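You operate a simulated robot arm through the tools that you are given. There is no shell and no other tool.

You are at the controls of a simulated robot arm. One attempt, no reset.

Task
Put things in order on the top of the carpeted bench. At the end: the wide black sleeve stands where the white square tube stood; the blue nut driver from the top of the carpeted bench stands on top of the blue jaw cover (marked "SOFT"); the cream sleeve stands on top of the black socket; the white square tube stands where the blue nut driver stood; whatever was shut is shut again. Leave all else as you found it, and nothing knocked over.

The check looks at the end state, three seconds after you hand in, the way a careful person would. Anything else that was tipped, shoved, dropped, spilled or broken makes it a failure. Lids that push on must go on centred and level and be pressed home; caps that screw on are set level and turned clockwise until they are tight.

Robot
A 6-joint arm with a two-finger gripper, fixed in place. Base frame: the origin is at the foot of the arm, x ahead of it, y to its left, z up; the work surface is at about z = 0.83. Lengths are in m, angles in degrees, forces in N, time in s.
With the tool pointing down near the work surface it reaches from about 0.12 to 0.68 m from the base axis. Its first joint turns from -66.0 to 66.0 degrees. Payload 2.45 kg.
Tool frame: the origin (TCP) lies between the finger pads and is the grasp point; the fingertips stand 0.03 m ahead of it; z points along the fingers, y is the line along which they close. The gripper opens to 0.106 m. The gripper's body begins 0.079 m behind the TCP.
Orientation is that of the tool frame in the base frame, as [roll, pitch, yaw] about the fixed x, y, z axes, in that order (R = Rz(yaw) Ry(pitch) Rx(roll)). With the fingers straight down and closing along the base's y, the tool's x points along the base's -x, its y along +y and its z along -z.

Tools
- The arm moves only by the tool jog_arm. Its argument "moves" is a list of rows, each an object (a shift or turn left out is 0, a gripper value left out holds the last) with "fingers": the gripper command, from -1 (fully open) to 1 (shut), values between in proportion; "xyz": the shift along the base's x, y, z in units of 150 mm (1.0 is 150 mm), a list of three; "rot": the turn, a rotation vector about the base's x, y, z in units of 90 degrees (1.0 is 90 degrees), a list of three. In form: [{"fingers": fingers, "xyz": [tx, ty, tz], "rot": [ax, ay, az]}, ...]. A call has 1 to 20 rows; each row is the pose to reach, as a shift and turn from the pose commanded when the call began. A call with a number of a shift or a turn outside -1 to 1 is refused whole. A row lasts 0.2 s, in which the tool goes at most 0.05 m and 8.6 degrees; a call with a longer step from one row to the next is refused whole, and so is a gripper value outside its range. Where a pose cannot be reached the arm comes as near as it can. A force on the tool above 40 N (or 10 N above the force at the start of the call, whichever is more), or a blocked arm, ends the call early, and 0.2 s more pass. Each finger travels about 0.153 m/s and halts on what it meets, pressing with about 20 N; the grip force reading is that of the motor and also rises with nothing between the fingers. The clock runs only during rows and for 0.2 s after the last one: add rows that repeat a pose to give the fingers time. The reply holds the time, the measured pose of the TCP, the force on the tool along the base axes, the opening and the grip force, in the units named above and with some noise, with the torque about the TCP (base axes, N m) and any sound that the robot's microphone picked up.
- Cameras (640 x 400 px; columns grow to the right, rows downward): "scene" is fixed at [0.0664, 0.4195, 1.4141]; the picture's right is [-0.68, -0.73, 0.00], its down [-0.36, 0.33, -0.87] and it looks along [0.64, -0.59, -0.48] (base axes); focal length 341 px, centre (320, 200). "wrist" rides on the gripper at [0.076, -0.002, -0.106] in the tool frame; the picture's right is [0.02, 1.00, 0.00], its down [-0.78, 0.02, -0.62] and it looks along [-0.62, 0.01, 0.78] (tool axes); focal length 247 px, centre (320, 200). There is no depth. A picture from a camera that has moved, and an enlarged one, comes with that camera's place and axes in the base frame and with its lens.
- capture(camera): a new picture of that camera. It takes no simulated time.
- close_up(camera, box): a new picture of the part [left, top, right, bottom] of that camera's present view, enlarged. It takes no simulated time.
- job_done(): hands the job in; it is judged then, once.

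Nothing tells you positions but the pictures and the camera data. Unless the task says otherwise, let go and move clear before handing in.

The tools are called after "Request:" as name(argument=value, ...) on one line, values as JSON. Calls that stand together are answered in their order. jog_arm: Moves the arm, as the interface text tells. Its arguments: {"type":"object","properties":{"moves":{"type":"array","items":{"type":"object","properties":{"fingers":{"type":"number"},"xyz":{"type":"array","items":{"type":"number"}},"rot":{"type":"array","items":{"type":"number"}}}}}},"required":["moves"]} The other tools are called the same way: capture (camera) takes a picture; close_up (camera, box) takes an enlarged picture of a part of a camera's view; job_done () hands the job in.

At the start:

```text
time: 0.0
eef_pos: [0.4025, -0.036, 1.1245]
tcp_rot: [179.9, 0.0, -180.0]
wrist_force: [0.6, 0.3, -0.4]
ft_torque: [-0.03, -0.03, 0.01]
grip_width: 0.1061
grip_force: 0.0
```

scene: 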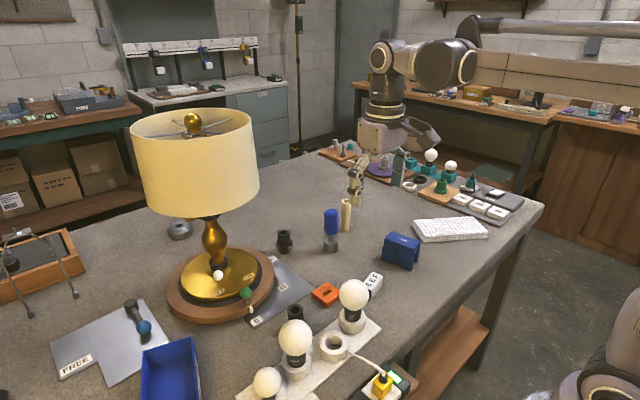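
wrist: 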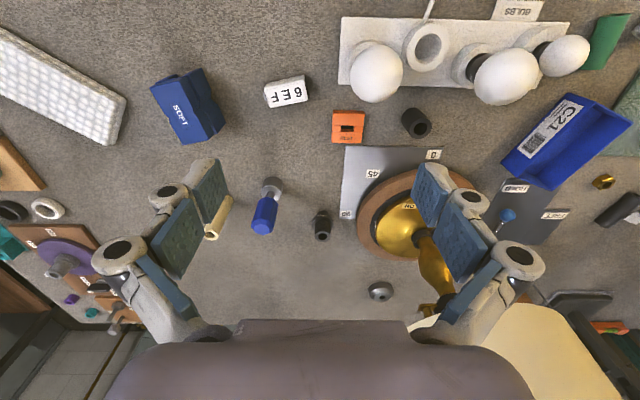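

I see a carpeted bench with a lamp, a blue nut driver, a cream sleeve, a black socket, a blue jaw cover marked SOFT and several other items. I'll look closer at each before moving.

Request:
close_up(camera="scene", box=[260, 180, 460, 310])

Request:
close_up(camera="scene", box=[320, 120, 540, 260])

Request:
close_up(camera="scene", box=[220, 270, 420, 400])

Request:
close_up(camera="wrist", box=[140, 50, 460, 250])

Request:
close_up(camera="wrist", box=[0, 150, 200, 320])

Request:
close_up(camera="wrist", box=[440, 0, 640, 330])

Request:
close_up(camera="scene", box=[0, 200, 260, 400])

```text
3.08 times, centred on (360, 245) of scene
camera zoom: at [0.0664, 0.4195, 1.4141], right [-0.68, -0.73, 0.0], down [-0.36, 0.33, -0.87], along [0.64, -0.59, -0.48], focal length 1049 px, centre (197, 62)
```

zoom: 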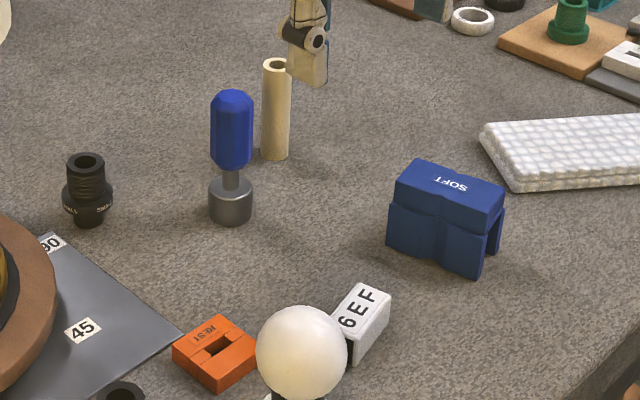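

```text
2.86 times, centred on (430, 190) of scene
camera zoom: at [0.0664, 0.4195, 1.4141], right [-0.68, -0.73, 0.0], down [-0.36, 0.33, -0.87], along [0.64, -0.59, -0.48], focal length 974 px, centre (6, 229)
```

zoom: 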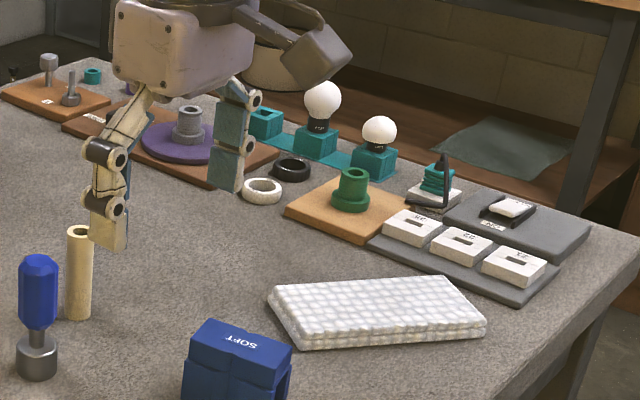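

```text
3.08 times, centred on (320, 335) of scene
camera zoom: at [0.0664, 0.4195, 1.4141], right [-0.68, -0.73, 0.0], down [-0.36, 0.33, -0.87], along [0.64, -0.59, -0.48], focal length 1049 px, centre (320, -215)
```

zoom: 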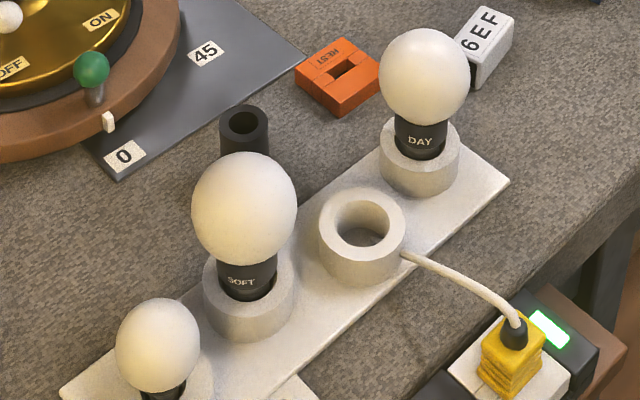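

```text
2.00 times, centred on (300, 150) of wrist
camera zoom: at [0.3275, -0.0369, 1.2319], right [-0.02, 1.0, 0.0], down [0.78, 0.02, 0.62], along [0.62, 0.01, -0.78], focal length 494 px, centre (360, 300)
```

zoom: 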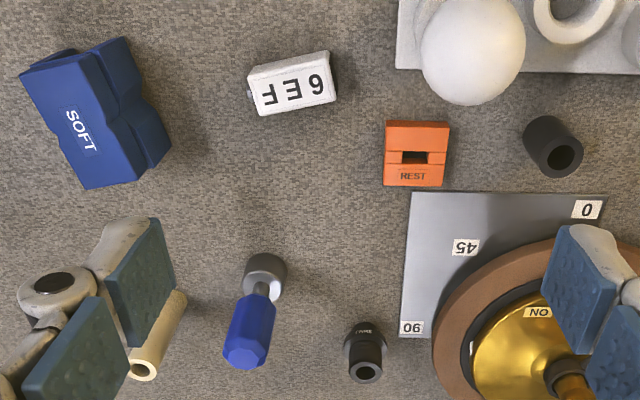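

```text
2.35 times, centred on (100, 235) of wrist
camera zoom: at [0.3275, -0.0369, 1.2319], right [-0.02, 1.0, 0.0], down [0.78, 0.02, 0.62], along [0.62, 0.01, -0.78], focal length 581 px, centre (838, 118)
```

zoom: 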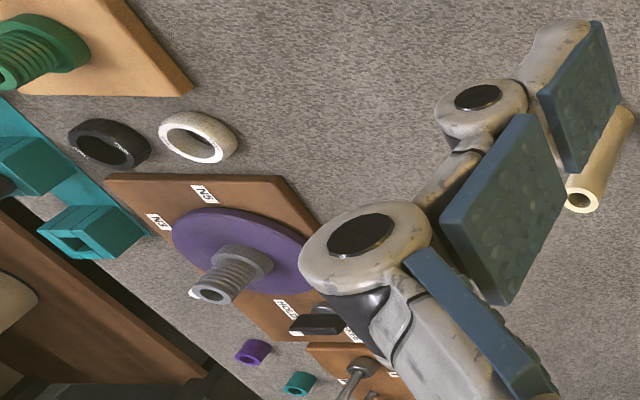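

```text
1.21 times, centred on (540, 165) of wrist
camera zoom: at [0.3275, -0.0369, 1.2319], right [-0.02, 1.0, 0.0], down [0.78, 0.02, 0.62], along [0.62, 0.01, -0.78], focal length 299 px, centre (53, 242)
```

zoom: 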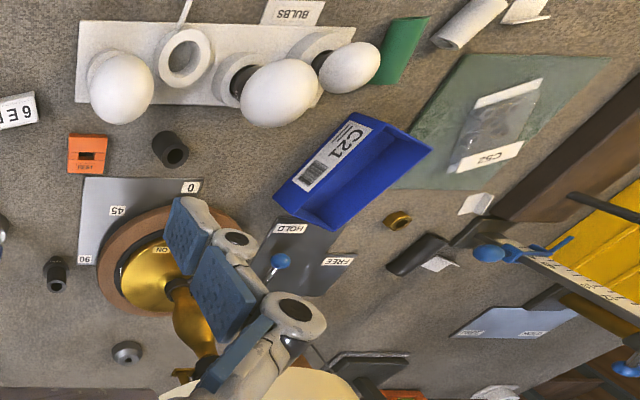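

```text
2.00 times, centred on (130, 300) of scene
camera zoom: at [0.0664, 0.4195, 1.4141], right [-0.68, -0.73, 0.0], down [-0.36, 0.33, -0.87], along [0.64, -0.59, -0.48], focal length 682 px, centre (700, 0)
```

zoom: 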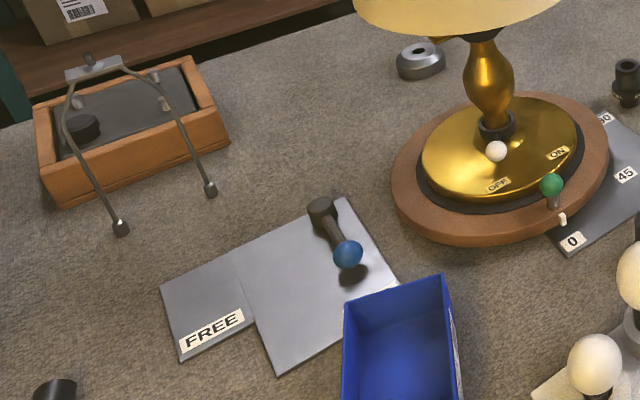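

I need to locate the wide black sleeve and the white square tube, so I'm zooming in on more candidates.

Request:
close_up(camera="wrist", box=[540, 0, 640, 62])

Request:
close_up(camera="wrist", box=[480, 60, 640, 220])

Request:
close_up(camera="scene", box=[0, 220, 100, 320])

Request:
close_up(camera="scene", box=[310, 130, 420, 200])

Request:
close_up(camera="scene", box=[400, 140, 540, 230])

Request:
close_up(camera="scene", box=[0, 320, 130, 400])

Request:
close_up(camera="scene", box=[340, 340, 440, 400])

Request:
close_up(camera="scene", box=[110, 20, 310, 130])

Request:
close_up(camera="scene", box=[440, 60, 640, 160])

Request:
close_up(camera="wrist", box=[240, 60, 320, 120])

```text
6.40 times, centred on (590, 31) of wrist
camera zoom: at [0.3275, -0.0369, 1.2319], right [-0.02, 1.0, 0.0], down [0.78, 0.02, 0.62], along [0.62, 0.01, -0.78], focal length 1581 px, centre (-1408, 1282)
```

zoom: 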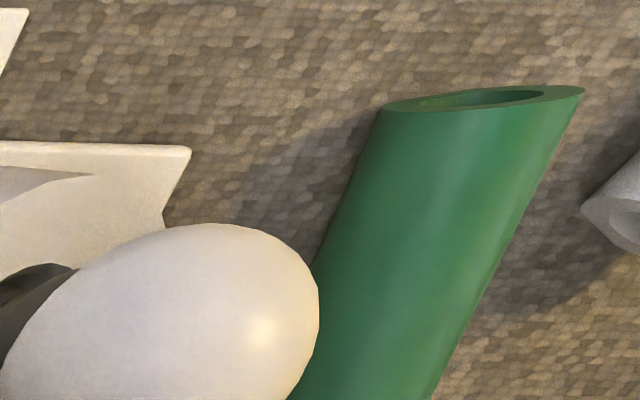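

```text
2.50 times, centred on (560, 140) of wrist
camera zoom: at [0.3275, -0.0369, 1.2319], right [-0.02, 1.0, 0.0], down [0.78, 0.02, 0.62], along [0.62, 0.01, -0.78], focal length 617 px, centre (-280, 350)
```

zoom: 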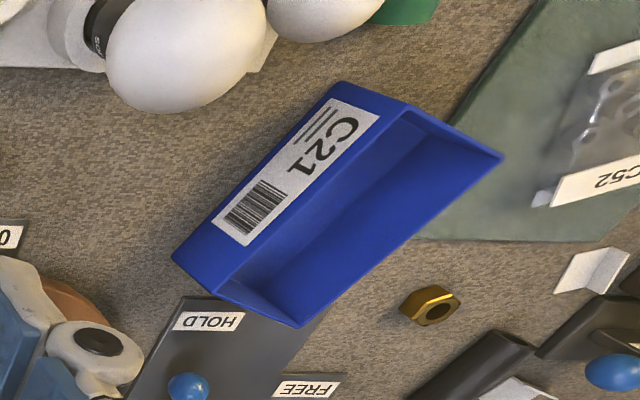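

```text
4.00 times, centred on (50, 270) of scene
camera zoom: at [0.0664, 0.4195, 1.4141], right [-0.68, -0.73, 0.0], down [-0.36, 0.33, -0.87], along [0.64, -0.59, -0.48], focal length 1364 px, centre (1400, -80)
```

zoom: 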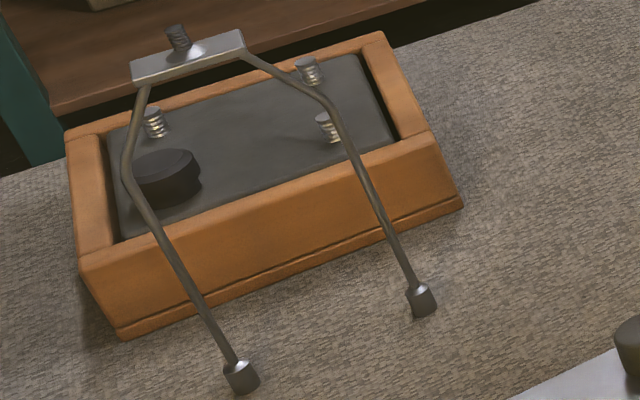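

```text
5.71 times, centred on (365, 165) of scene
camera zoom: at [0.0664, 0.4195, 1.4141], right [-0.68, -0.73, 0.0], down [-0.36, 0.33, -0.87], along [0.64, -0.59, -0.48], focal length 1948 px, centre (63, 400)
```

zoom: 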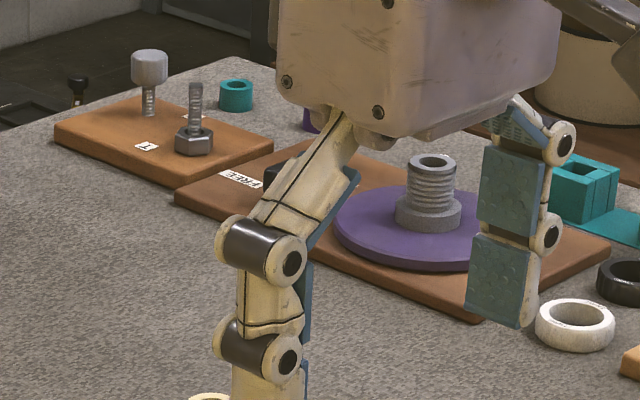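

```text
4.44 times, centred on (470, 185) of scene
camera zoom: at [0.0664, 0.4195, 1.4141], right [-0.68, -0.73, 0.0], down [-0.36, 0.33, -0.87], along [0.64, -0.59, -0.48], focal length 1515 px, centre (-347, 267)
```

zoom: 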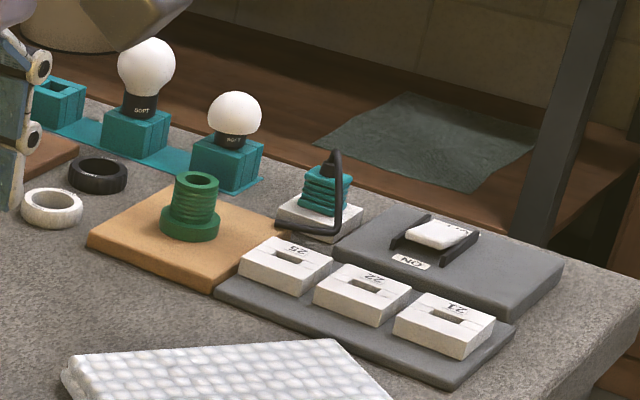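

```text
4.92 times, centred on (65, 360) of scene
camera zoom: at [0.0664, 0.4195, 1.4141], right [-0.68, -0.73, 0.0], down [-0.36, 0.33, -0.87], along [0.64, -0.59, -0.48], focal length 1678 px, centre (1575, -588)
```

zoom: 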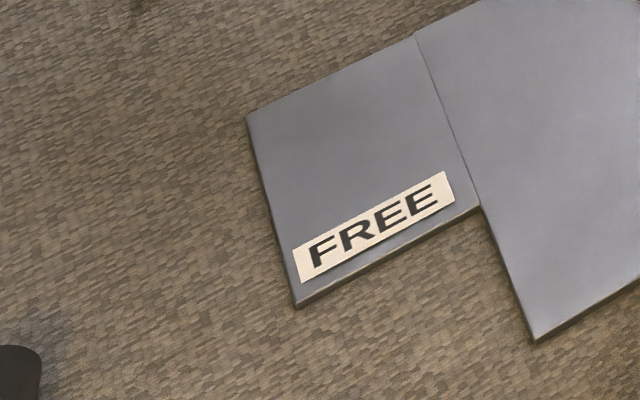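

```text
6.40 times, centred on (390, 370) of scene
camera zoom: at [0.0664, 0.4195, 1.4141], right [-0.68, -0.73, 0.0], down [-0.36, 0.33, -0.87], along [0.64, -0.59, -0.48], focal length 2182 px, centre (-128, -888)
```

zoom: 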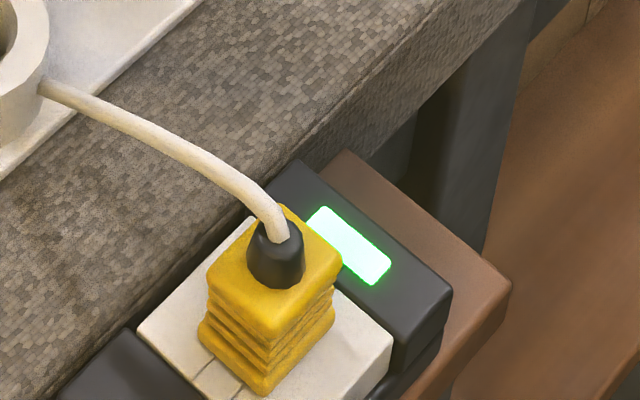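

```text
3.20 times, centred on (210, 75) of scene
camera zoom: at [0.0664, 0.4195, 1.4141], right [-0.68, -0.73, 0.0], down [-0.36, 0.33, -0.87], along [0.64, -0.59, -0.48], focal length 1091 px, centre (672, 600)
```

zoom: 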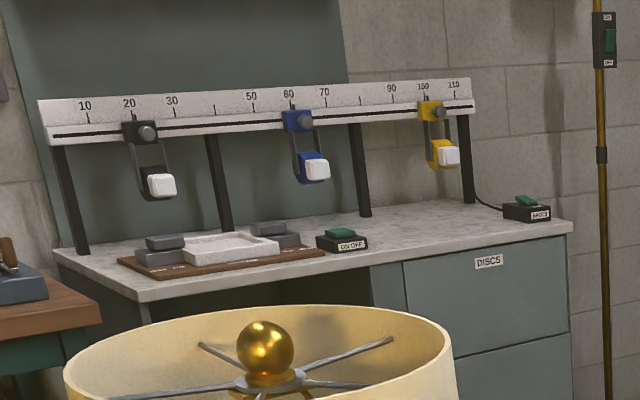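

```text
3.20 times, centred on (540, 110) of scene
camera zoom: at [0.0664, 0.4195, 1.4141], right [-0.68, -0.73, 0.0], down [-0.36, 0.33, -0.87], along [0.64, -0.59, -0.48], focal length 1091 px, centre (-384, 488)
```

zoom: 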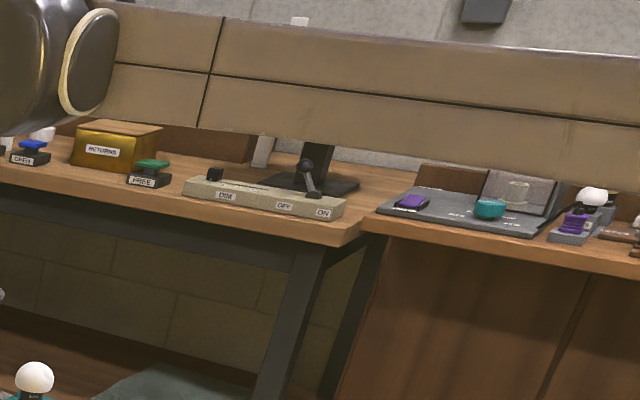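

```text
6.67 times, centred on (280, 90) of wrist
camera zoom: at [0.3275, -0.0369, 1.2319], right [-0.02, 1.0, 0.0], down [0.78, 0.02, 0.62], along [0.62, 0.01, -0.78], focal length 1646 px, centre (587, 933)
```

zoom: 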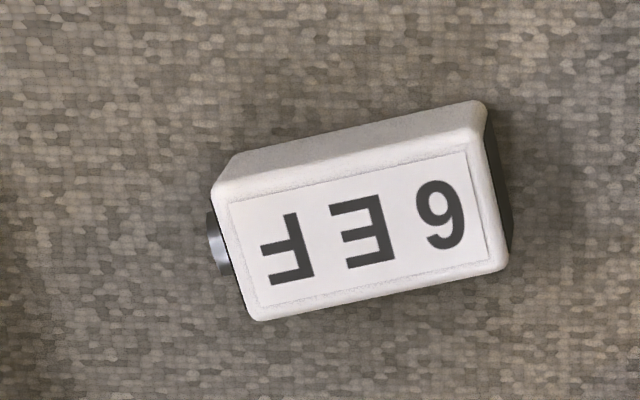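

The bench is busier than one view shows, and I haven't yet found the white square tube. I'll move the arm toward the left (+y) at its present height, well away from the lamp, to survey with the wrist camera.

Request:
jog_arm(moves=[{"xyz": [-0.15, 0.25, 0.05]}, {"xyz": [-0.3, 0.5, 0.1]}, {"xyz": [-0.45, 0.75, 0.15]}, {"xyz": [-0.6, 1.0, 0.2]}])

Request:
jog_arm(moves=[{"xyz": [0, 0.25, 0.1]}, {"xyz": [0, 0.5, 0.2]}, {"xyz": [0, 0.75, 0.3]}, {"xyz": [0, 1.0, 0.3]}])

Request:
capture(camera="wrist")

Request:
capture(camera="scene")

```text
time: 1.0
eef_pos: [0.314, 0.1123, 1.156]
tcp_rot: [180.0, 0.0, 179.9]
wrist_force: [0.2, 0.4, 1.1]
ft_torque: [-0.01, -0.01, -0.01]
grip_width: 0.1062
grip_force: 0.0
```

```text
time: 2.0
eef_pos: [0.3128, 0.2634, 1.2011]
tcp_rot: [180.0, 0.1, -179.9]
wrist_force: [0.6, 0.2, 0.5]
ft_torque: [-0.02, 0.01, -0.02]
grip_width: 0.106
grip_force: 0.0
```

```text
taken
camera wrist: at [0.2371, 0.2632, 1.3072], right [-0.02, 1.0, 0.0], down [0.78, 0.02, 0.62], along [0.62, 0.01, -0.78], focal length 247 px, centre (320, 200)
```

wrist: 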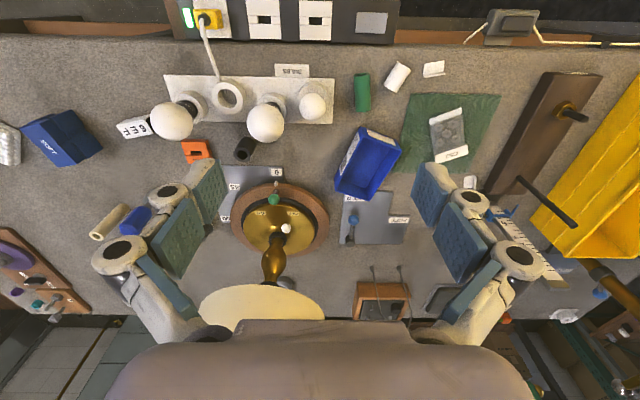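

```text
taken
```

scene: 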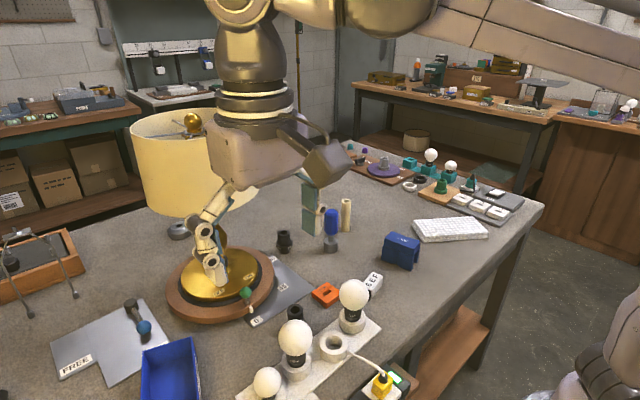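

Request:
close_up(camera="wrist", box=[340, 40, 480, 130])

Request:
close_up(camera="wrist", box=[460, 50, 640, 260])

Request:
close_up(camera="wrist", box=[320, 160, 560, 330])

Request:
close_up(camera="wrist", box=[140, 50, 340, 175])

Request:
close_up(camera="wrist", box=[150, 0, 350, 60])

```text
4.44 times, centred on (410, 85) of wrist
camera zoom: at [0.2371, 0.2632, 1.3072], right [-0.02, 1.0, 0.0], down [0.78, 0.02, 0.62], along [0.62, 0.01, -0.78], focal length 1098 px, centre (-80, 711)
```

zoom: 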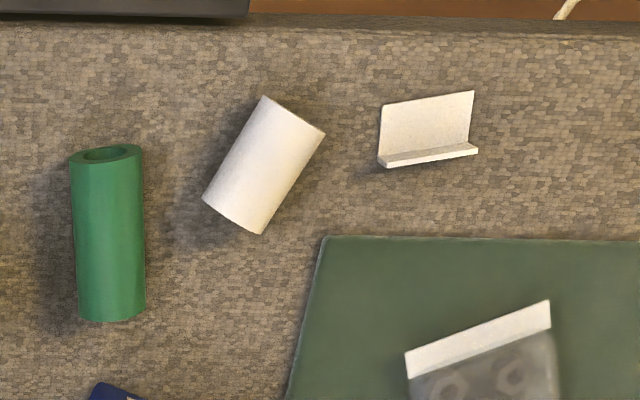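

```text
1.90 times, centred on (550, 155) of wrist
camera zoom: at [0.2371, 0.2632, 1.3072], right [-0.02, 1.0, 0.0], down [0.78, 0.02, 0.62], along [0.62, 0.01, -0.78], focal length 470 px, centre (-118, 286)
```

zoom: 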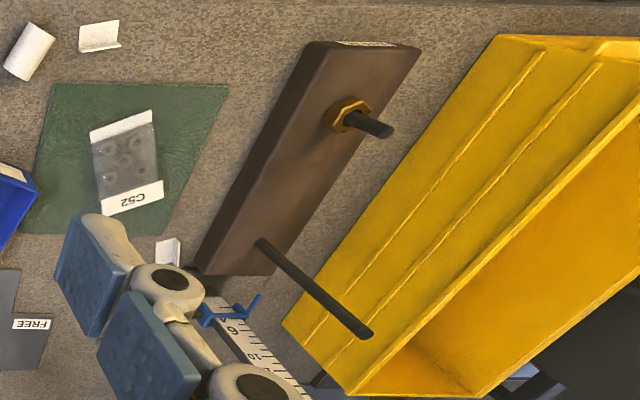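

```text
2.35 times, centred on (440, 245) of wrist
camera zoom: at [0.2371, 0.2632, 1.3072], right [-0.02, 1.0, 0.0], down [0.78, 0.02, 0.62], along [0.62, 0.01, -0.78], focal length 581 px, centre (38, 94)
```

zoom: 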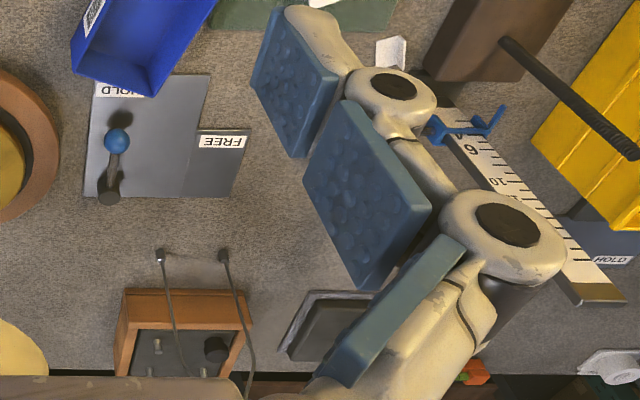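

```text
3.20 times, centred on (240, 112) of wrist
camera zoom: at [0.2371, 0.2632, 1.3072], right [-0.02, 1.0, 0.0], down [0.78, 0.02, 0.62], along [0.62, 0.01, -0.78], focal length 790 px, centre (576, 480)
```

zoom: 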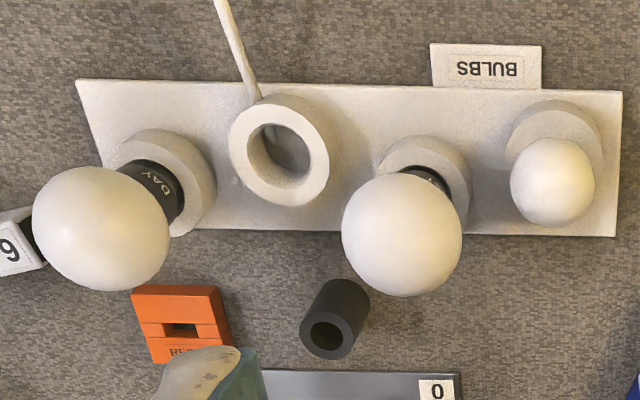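

```text
3.20 times, centred on (250, 30) of wrist
camera zoom: at [0.2371, 0.2632, 1.3072], right [-0.02, 1.0, 0.0], down [0.78, 0.02, 0.62], along [0.62, 0.01, -0.78], focal length 790 px, centre (544, 744)
```

zoom: 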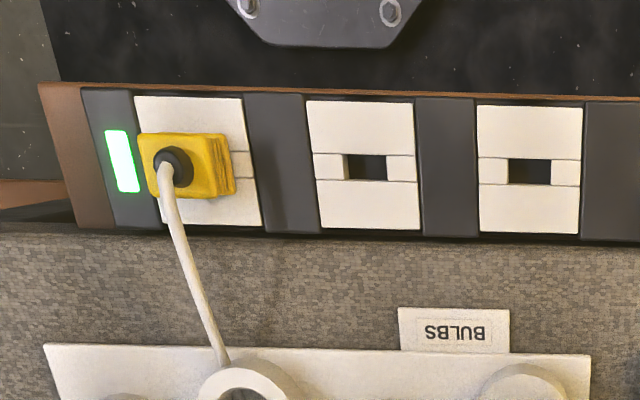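

Request:
close_up(camera="wrist", box=[375, 50, 425, 100])

Request:
close_up(camera="wrist", box=[0, 90, 160, 330])

Request:
close_up(camera="scene", box=[330, 130, 430, 210])

```text
8.00 times, centred on (400, 75) of wrist
camera zoom: at [0.2371, 0.2632, 1.3072], right [-0.02, 1.0, 0.0], down [0.78, 0.02, 0.62], along [0.62, 0.01, -0.78], focal length 1976 px, centre (-320, 1200)
```

zoom: 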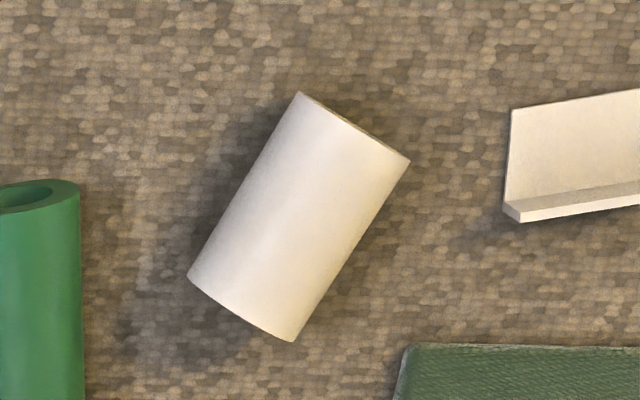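

```text
1.67 times, centred on (80, 210) of wrist
camera zoom: at [0.2371, 0.2632, 1.3072], right [-0.02, 1.0, 0.0], down [0.78, 0.02, 0.62], along [0.62, 0.01, -0.78], focal length 412 px, centre (720, 183)
```

zoom: 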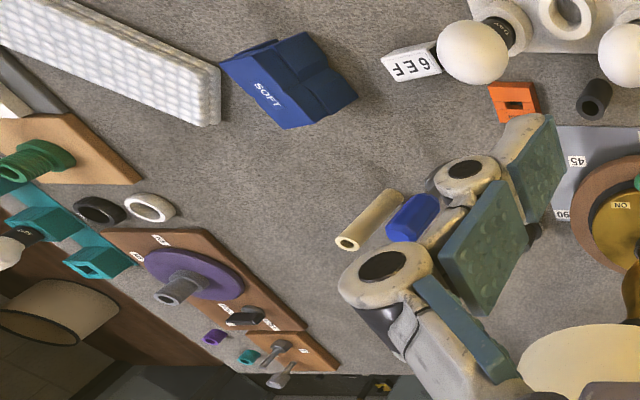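

```text
5.00 times, centred on (380, 170) of scene
camera zoom: at [0.0664, 0.4195, 1.4141], right [-0.68, -0.73, 0.0], down [-0.36, 0.33, -0.87], along [0.64, -0.59, -0.48], focal length 1705 px, centre (20, 350)
```

zoom: 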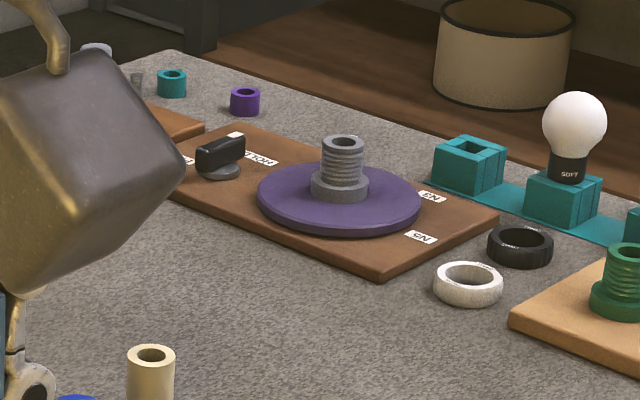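

No square tube on this side so far; I'll survey the right side (−y) with the wrist camera next.

Request:
jog_arm(moves=[{"xyz": [0, -0.25, 0]}, {"xyz": [0, -0.5, 0]}, {"xyz": [0, -0.75, 0]}, {"xyz": [0, -1.0, 0]}])

Request:
jog_arm(moves=[{"xyz": [0, -0.25, 0]}, {"xyz": [0, -0.5, 0]}, {"xyz": [0, -0.75, 0]}, {"xyz": [0, -1.0, 0]}])

Request:
jog_arm(moves=[{"xyz": [0, -0.25, 0]}, {"xyz": [0, -0.5, 0]}, {"xyz": [0, -0.75, 0]}, {"xyz": [0, -1.0, 0]}])

Request:
jog_arm(moves=[{"xyz": [0, -0.25, 0]}, {"xyz": [0, -0.5, 0]}, {"xyz": [0, -0.75, 0]}, {"xyz": [0, -1.0, 0]}])

Request:
capture(camera="wrist")

Request:
capture(camera="scene")

```text
time: 3.0
eef_pos: [0.3122, 0.1132, 1.2009]
tcp_rot: [-180.0, 0.0, -180.0]
wrist_force: [-1.3, -0.8, -0.5]
ft_torque: [0.02, 0.0, 0.0]
grip_width: 0.106
grip_force: 0.1
```

```text
time: 4.0
eef_pos: [0.3132, -0.0367, 1.2003]
tcp_rot: [-180.0, 0.0, 179.9]
wrist_force: [0.6, 0.0, 0.4]
ft_torque: [0.02, 0.0, 0.01]
grip_width: 0.1059
grip_force: 0.0
```

```text
time: 5.0
eef_pos: [0.314, -0.1871, 1.1994]
tcp_rot: [-180.0, 0.0, 179.9]
wrist_force: [0.0, -0.5, 0.1]
ft_torque: [0.02, -0.01, -0.01]
grip_width: 0.1058
grip_force: 0.0
```

```text
time: 6.0
eef_pos: [0.3139, -0.3361, 1.1997]
tcp_rot: [-180.0, 0.0, -180.0]
wrist_force: [-0.1, -0.7, -0.1]
ft_torque: [0.03, 0.0, 0.01]
grip_width: 0.1059
grip_force: 0.1
```

```text
taken
camera wrist: at [0.2373, -0.3363, 1.3059], right [-0.02, 1.0, 0.0], down [0.78, 0.02, 0.62], along [0.62, 0.01, -0.78], focal length 247 px, centre (320, 200)
```

wrist: 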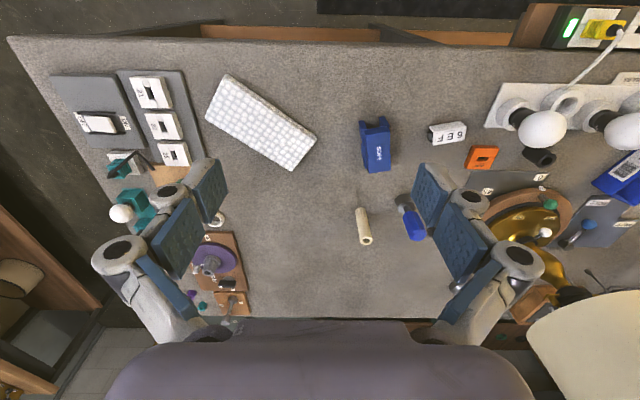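

```text
taken
```

scene: 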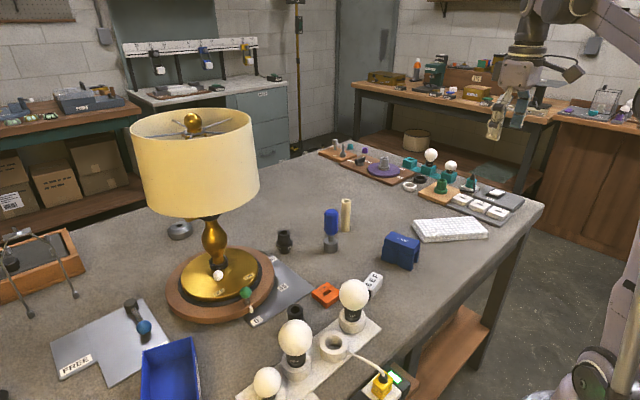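

Request:
close_up(camera="wrist", box=[330, 90, 490, 200])

Request:
close_up(camera="wrist", box=[340, 180, 460, 260])

Request:
close_up(camera="wrist", box=[480, 60, 640, 170])

Request:
close_up(camera="wrist", box=[50, 50, 210, 200])

Request:
close_up(camera="scene", box=[100, 300, 260, 400])

Request:
close_up(camera="scene", box=[230, 340, 390, 400])

Request:
close_up(camera="scene", box=[380, 60, 640, 160])

```text
3.64 times, centred on (410, 145) of wrist
camera zoom: at [0.2373, -0.3363, 1.3059], right [-0.02, 1.0, 0.0], down [0.78, 0.02, 0.62], along [0.62, 0.01, -0.78], focal length 898 px, centre (-7, 400)
```

zoom: 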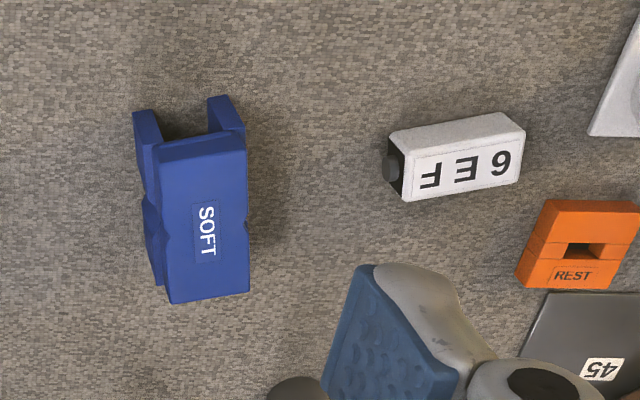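

```text
5.00 times, centred on (400, 220) of wrist
camera zoom: at [0.2373, -0.3363, 1.3059], right [-0.02, 1.0, 0.0], down [0.78, 0.02, 0.62], along [0.62, 0.01, -0.78], focal length 1235 px, centre (-80, 100)
```

zoom: 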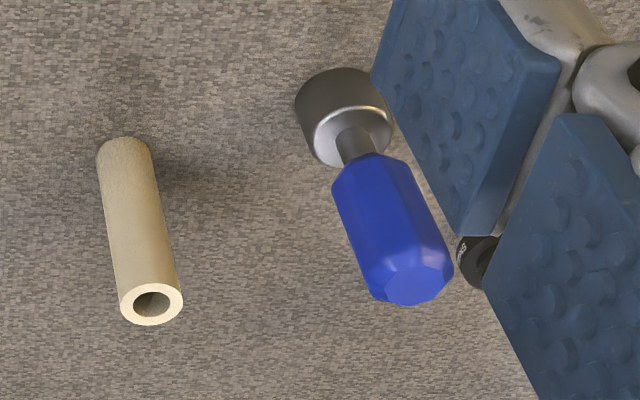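

```text
3.64 times, centred on (560, 115) of wrist
camera zoom: at [0.2373, -0.3363, 1.3059], right [-0.02, 1.0, 0.0], down [0.78, 0.02, 0.62], along [0.62, 0.01, -0.78], focal length 898 px, centre (-553, 509)
```

zoom: 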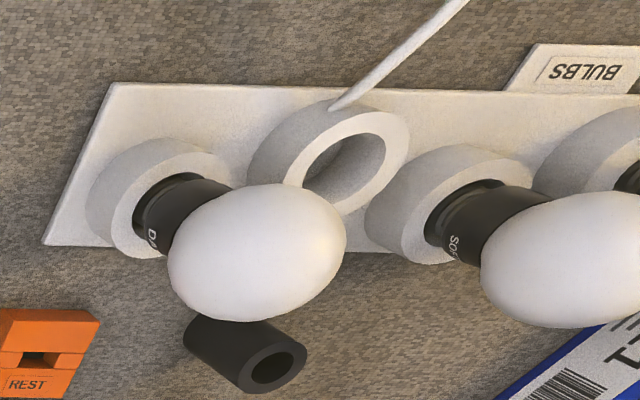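

```text
2.67 times, centred on (130, 125) of wrist
camera zoom: at [0.2373, -0.3363, 1.3059], right [-0.02, 1.0, 0.0], down [0.78, 0.02, 0.62], along [0.62, 0.01, -0.78], focal length 659 px, centre (827, 400)
```

zoom: 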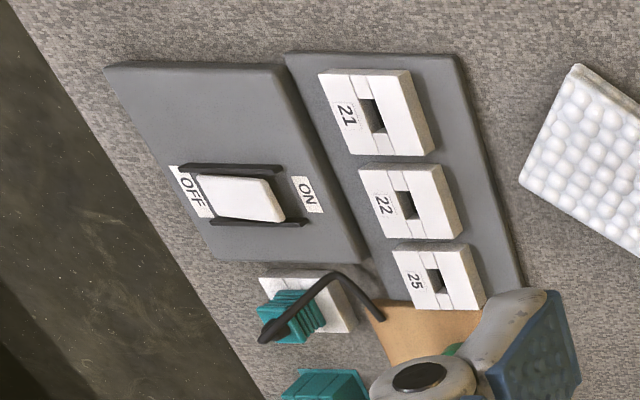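

```text
4.00 times, centred on (180, 350) of scene
camera zoom: at [0.0664, 0.4195, 1.4141], right [-0.68, -0.73, 0.0], down [-0.36, 0.33, -0.87], along [0.64, -0.59, -0.48], focal length 1364 px, centre (880, -400)
```

zoom: 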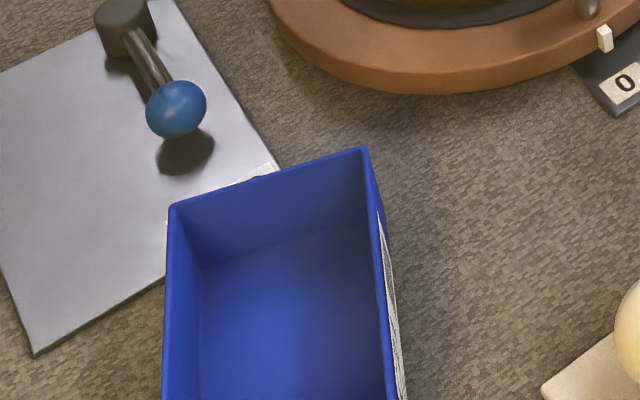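

```text
4.00 times, centred on (310, 370) of scene
camera zoom: at [0.0664, 0.4195, 1.4141], right [-0.68, -0.73, 0.0], down [-0.36, 0.33, -0.87], along [0.64, -0.59, -0.48], focal length 1364 px, centre (360, -480)
```

zoom: 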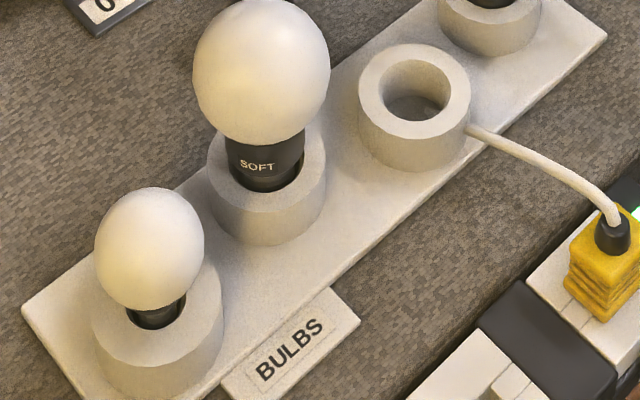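

```text
2.46 times, centred on (510, 110) of scene
camera zoom: at [0.0664, 0.4195, 1.4141], right [-0.68, -0.73, 0.0], down [-0.36, 0.33, -0.87], along [0.64, -0.59, -0.48], focal length 839 px, centre (-148, 422)
```

zoom: 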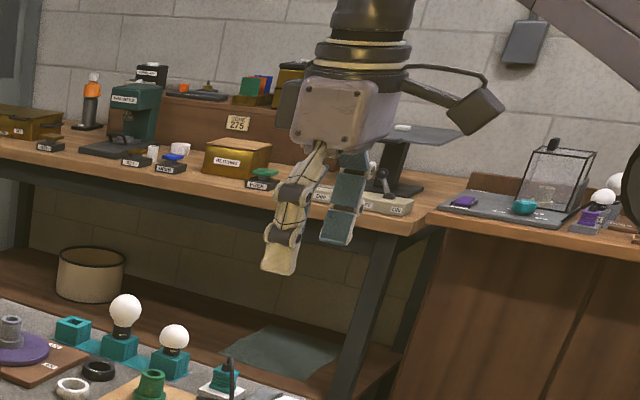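

The white square tube isn't obvious yet, and the "6EF" object deserves a closer look, as does the hollow of the jaw cover. I'll bring the wrist camera closer there.

Request:
jog_arm(moves=[{"xyz": [-0.1, 0.25, -0.1]}, {"xyz": [-0.2, 0.5, -0.3]}, {"xyz": [-0.3, 0.75, -0.5]}, {"xyz": [-0.35, 1.0, -0.7]}])

Request:
capture(camera="wrist")

Request:
close_up(camera="wrist", box=[180, 80, 480, 270])

```text
refused: row 2 steps farther than a row can; nothing moved
```

```text
taken
camera wrist: at [0.2373, -0.3363, 1.3059], right [-0.02, 1.0, 0.0], down [0.78, 0.02, 0.62], along [0.62, 0.01, -0.78], focal length 247 px, centre (320, 200)
```

wrist: 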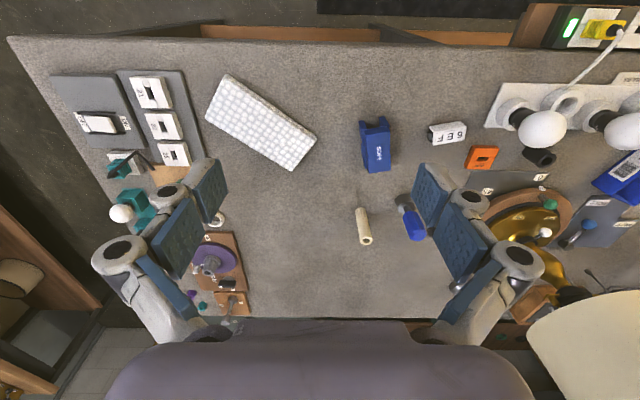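

```text
2.11 times, centred on (330, 175) of wrist
camera zoom: at [0.2373, -0.3363, 1.3059], right [-0.02, 1.0, 0.0], down [0.78, 0.02, 0.62], along [0.62, 0.01, -0.78], focal length 520 px, centre (299, 253)
```

zoom: 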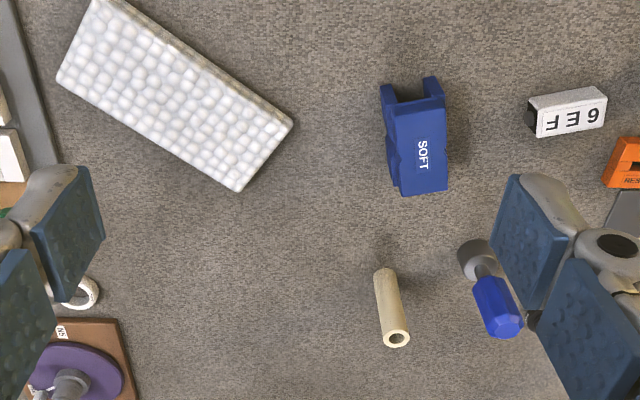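

Request:
jog_arm(moves=[{"xyz": [-0.08, 0.22, -0.1]}, {"xyz": [-0.16, 0.44, -0.2]}, {"xyz": [-0.24, 0.66, -0.3]}, {"xyz": [-0.3, 0.88, -0.42]}, {"xyz": [-0.35, 1.0, -0.6]}])

Request:
jog_arm(moves=[{"xyz": [0, 0.22, -0.1]}, {"xyz": [0, 0.44, -0.2]}, {"xyz": [0, 0.66, -0.3]}])

Request:
capture(camera="wrist")

Request:
close_up(camera="wrist", box=[180, 80, 480, 270])

```text
time: 7.2
eef_pos: [0.2604, -0.1864, 1.1098]
tcp_rot: [180.0, -0.1, 180.0]
wrist_force: [-0.2, 0.0, 0.1]
ft_torque: [-0.04, 0.0, -0.02]
grip_width: 0.1057
grip_force: 0.1
```

```text
time: 8.0
eef_pos: [0.2595, -0.088, 1.0663]
tcp_rot: [-180.0, 0.1, -180.0]
wrist_force: [-0.8, 1.3, -0.4]
ft_torque: [-0.01, 0.02, 0.02]
grip_width: 0.106
grip_force: 0.1
```

```text
taken
camera wrist: at [0.1845, -0.0883, 1.1716], right [-0.02, 1.0, 0.0], down [0.78, 0.02, 0.62], along [0.62, 0.01, -0.78], focal length 247 px, centre (320, 200)
```

wrist: 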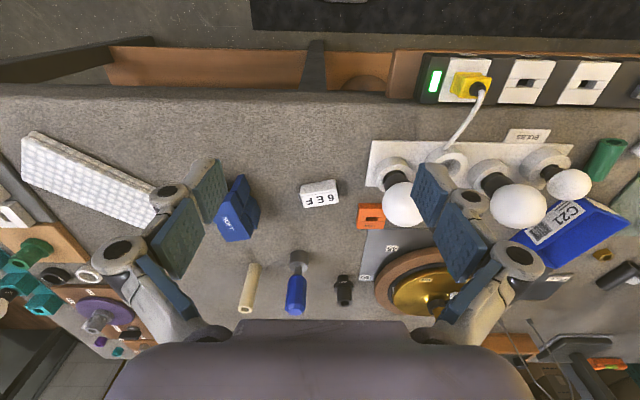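

```text
2.11 times, centred on (330, 175) of wrist
camera zoom: at [0.1845, -0.0883, 1.1716], right [-0.02, 1.0, 0.0], down [0.78, 0.02, 0.62], along [0.62, 0.01, -0.78], focal length 520 px, centre (299, 253)
```

zoom: 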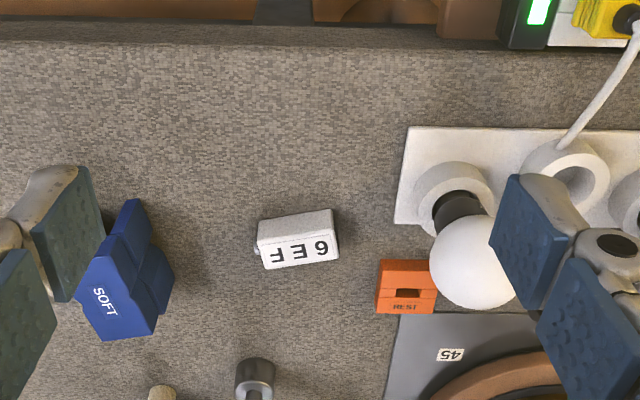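

Request:
close_up(camera="wrist", box=[285, 160, 355, 225])

Request:
close_up(camera="wrist", box=[190, 150, 270, 250])

Request:
close_up(camera="wrist", box=[0, 30, 160, 130])

Request:
close_up(camera="scene", box=[400, 200, 500, 260])

Request:
close_up(camera="scene", box=[355, 260, 395, 300])

```text
6.15 times, centred on (320, 192) of wrist
camera zoom: at [0.1845, -0.0883, 1.1716], right [-0.02, 1.0, 0.0], down [0.78, 0.02, 0.62], along [0.62, 0.01, -0.78], focal length 1520 px, centre (320, 246)
```

zoom: 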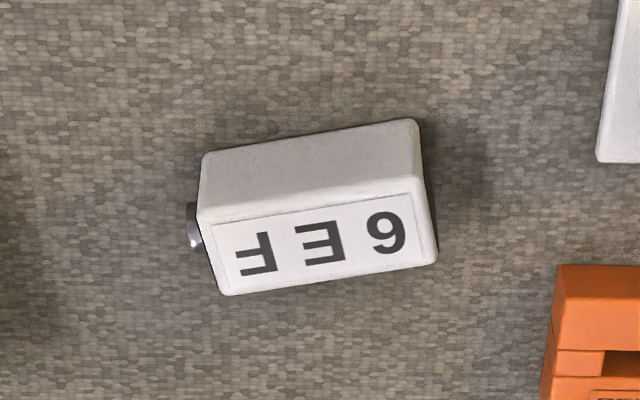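

```text
4.00 times, centred on (230, 200) of wrist
camera zoom: at [0.1845, -0.0883, 1.1716], right [-0.02, 1.0, 0.0], down [0.78, 0.02, 0.62], along [0.62, 0.01, -0.78], focal length 988 px, centre (680, 200)
```

zoom: 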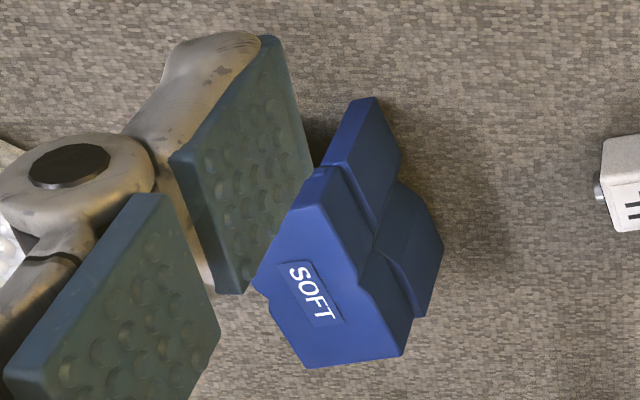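

```text
4.00 times, centred on (80, 80) of wrist
camera zoom: at [0.1845, -0.0883, 1.1716], right [-0.02, 1.0, 0.0], down [0.78, 0.02, 0.62], along [0.62, 0.01, -0.78], focal length 988 px, centre (1280, 680)
```

zoom: 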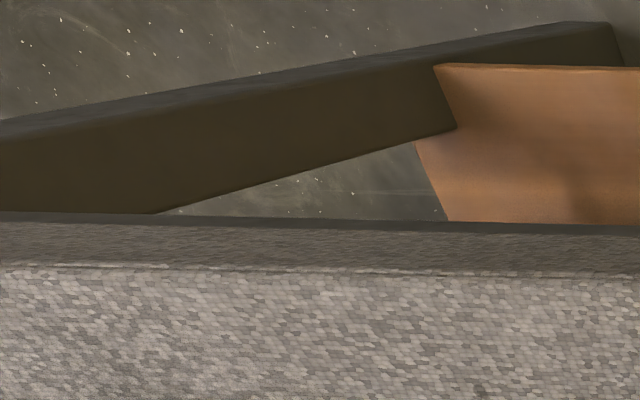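

```text
6.40 times, centred on (450, 230) of scene
camera zoom: at [0.0664, 0.4195, 1.4141], right [-0.68, -0.73, 0.0], down [-0.36, 0.33, -0.87], along [0.64, -0.59, -0.48], focal length 2182 px, centre (-512, 8)
```

zoom: 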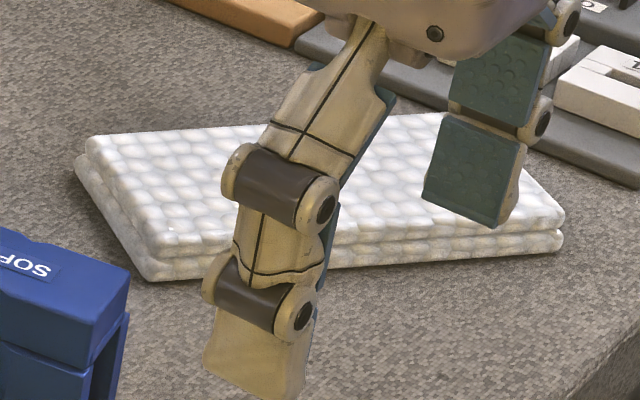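

```text
10.00 times, centred on (375, 280) of scene
camera zoom: at [0.0664, 0.4195, 1.4141], right [-0.68, -0.73, 0.0], down [-0.36, 0.33, -0.87], along [0.64, -0.59, -0.48], focal length 3410 px, centre (-230, -600)
```

zoom: 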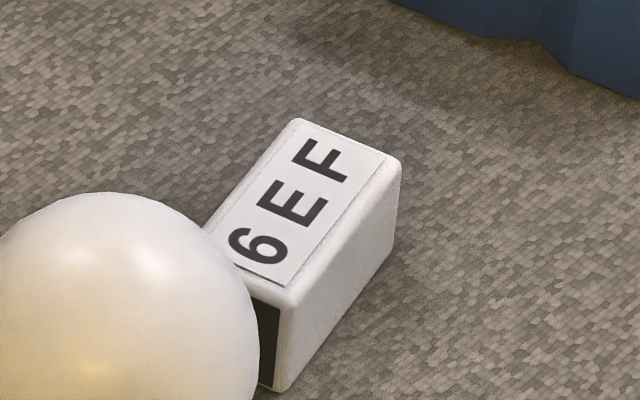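

The 6EF item has a round knob at one end and a dark face at the other. I'll swing the camera round to look from the −y side at a lower angle, well above everything.

Request:
jog_arm(moves=[{"xyz": [0.1, -0.1, 0], "rot": [0, 0, 0.09]}, {"xyz": [0.2, -0.2, 0], "rot": [0, 0, 0.18]}, {"xyz": [0.3, -0.3, 0], "rot": [0, 0, 0.27]}, {"xyz": [0.4, -0.4, 0], "rot": [0, 0, 0.36]}, {"xyz": [0.5, -0.5, 0], "rot": [0, 0, 0.45]}, {"xyz": [0.6, -0.6, 0], "rot": [0, 0, 0.54]}, {"xyz": [0.7, -0.7, 0], "rot": [0, 0, 0.63]}, {"xyz": [0.8, -0.8, 0], "rot": [0, 0, 0.72]}, {"xyz": [0.9, -0.9, 0], "rot": [0, 0, 0.81]}, {"xyz": [1.0, -1.0, 0], "rot": [0, 0, 0.9]}, {"xyz": [1.0, -1.0, 0], "rot": [0, 0, 0.99]}, {"xyz": [1.0, -1.0, 0], "rot": [0, 0, 1.0]}])

Request:
jog_arm(moves=[{"xyz": [0, -0.1, 0], "rot": [0.09, 0, 0]}, {"xyz": [0, -0.2, 0], "rot": [0.18, 0, 0]}, {"xyz": [0, -0.3, 0], "rot": [0.27, 0, 0]}, {"xyz": [0, -0.3, 0], "rot": [0.33, 0, 0]}])

Request:
capture(camera="wrist")

Request:
capture(camera="scene")

```text
time: 10.6
eef_pos: [0.4108, -0.239, 1.066]
tcp_rot: [180.0, 0.0, -90.0]
wrist_force: [-0.4, -0.4, 0.8]
ft_torque: [0.03, 0.02, 0.02]
grip_width: 0.1061
grip_force: 0.1
```

```text
time: 11.6
eef_pos: [0.4101, -0.2828, 1.0654]
tcp_rot: [-179.9, 29.8, -90.1]
wrist_force: [-0.2, 0.5, -1.1]
ft_torque: [0.01, 0.02, -0.01]
grip_width: 0.106
grip_force: 0.0
```

```text
taken
camera wrist: at [0.4126, -0.4002, 1.1196], right [-1.0, -0.02, -0.01], down [-0.02, 0.37, 0.93], along [-0.01, 0.93, -0.37], focal length 247 px, centre (320, 200)
```

wrist: 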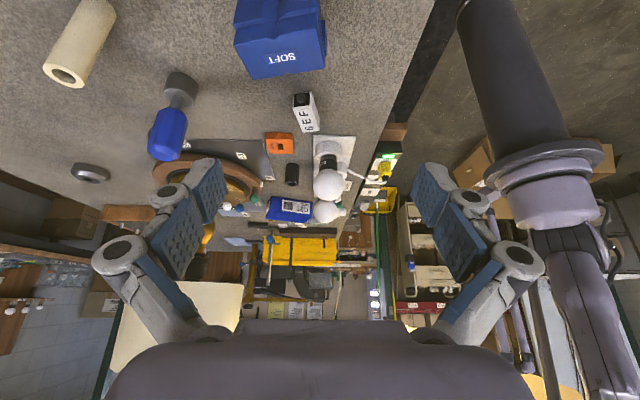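

```text
taken
```

scene: 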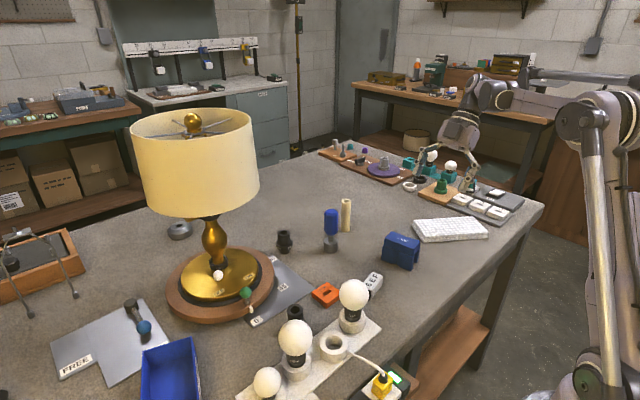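

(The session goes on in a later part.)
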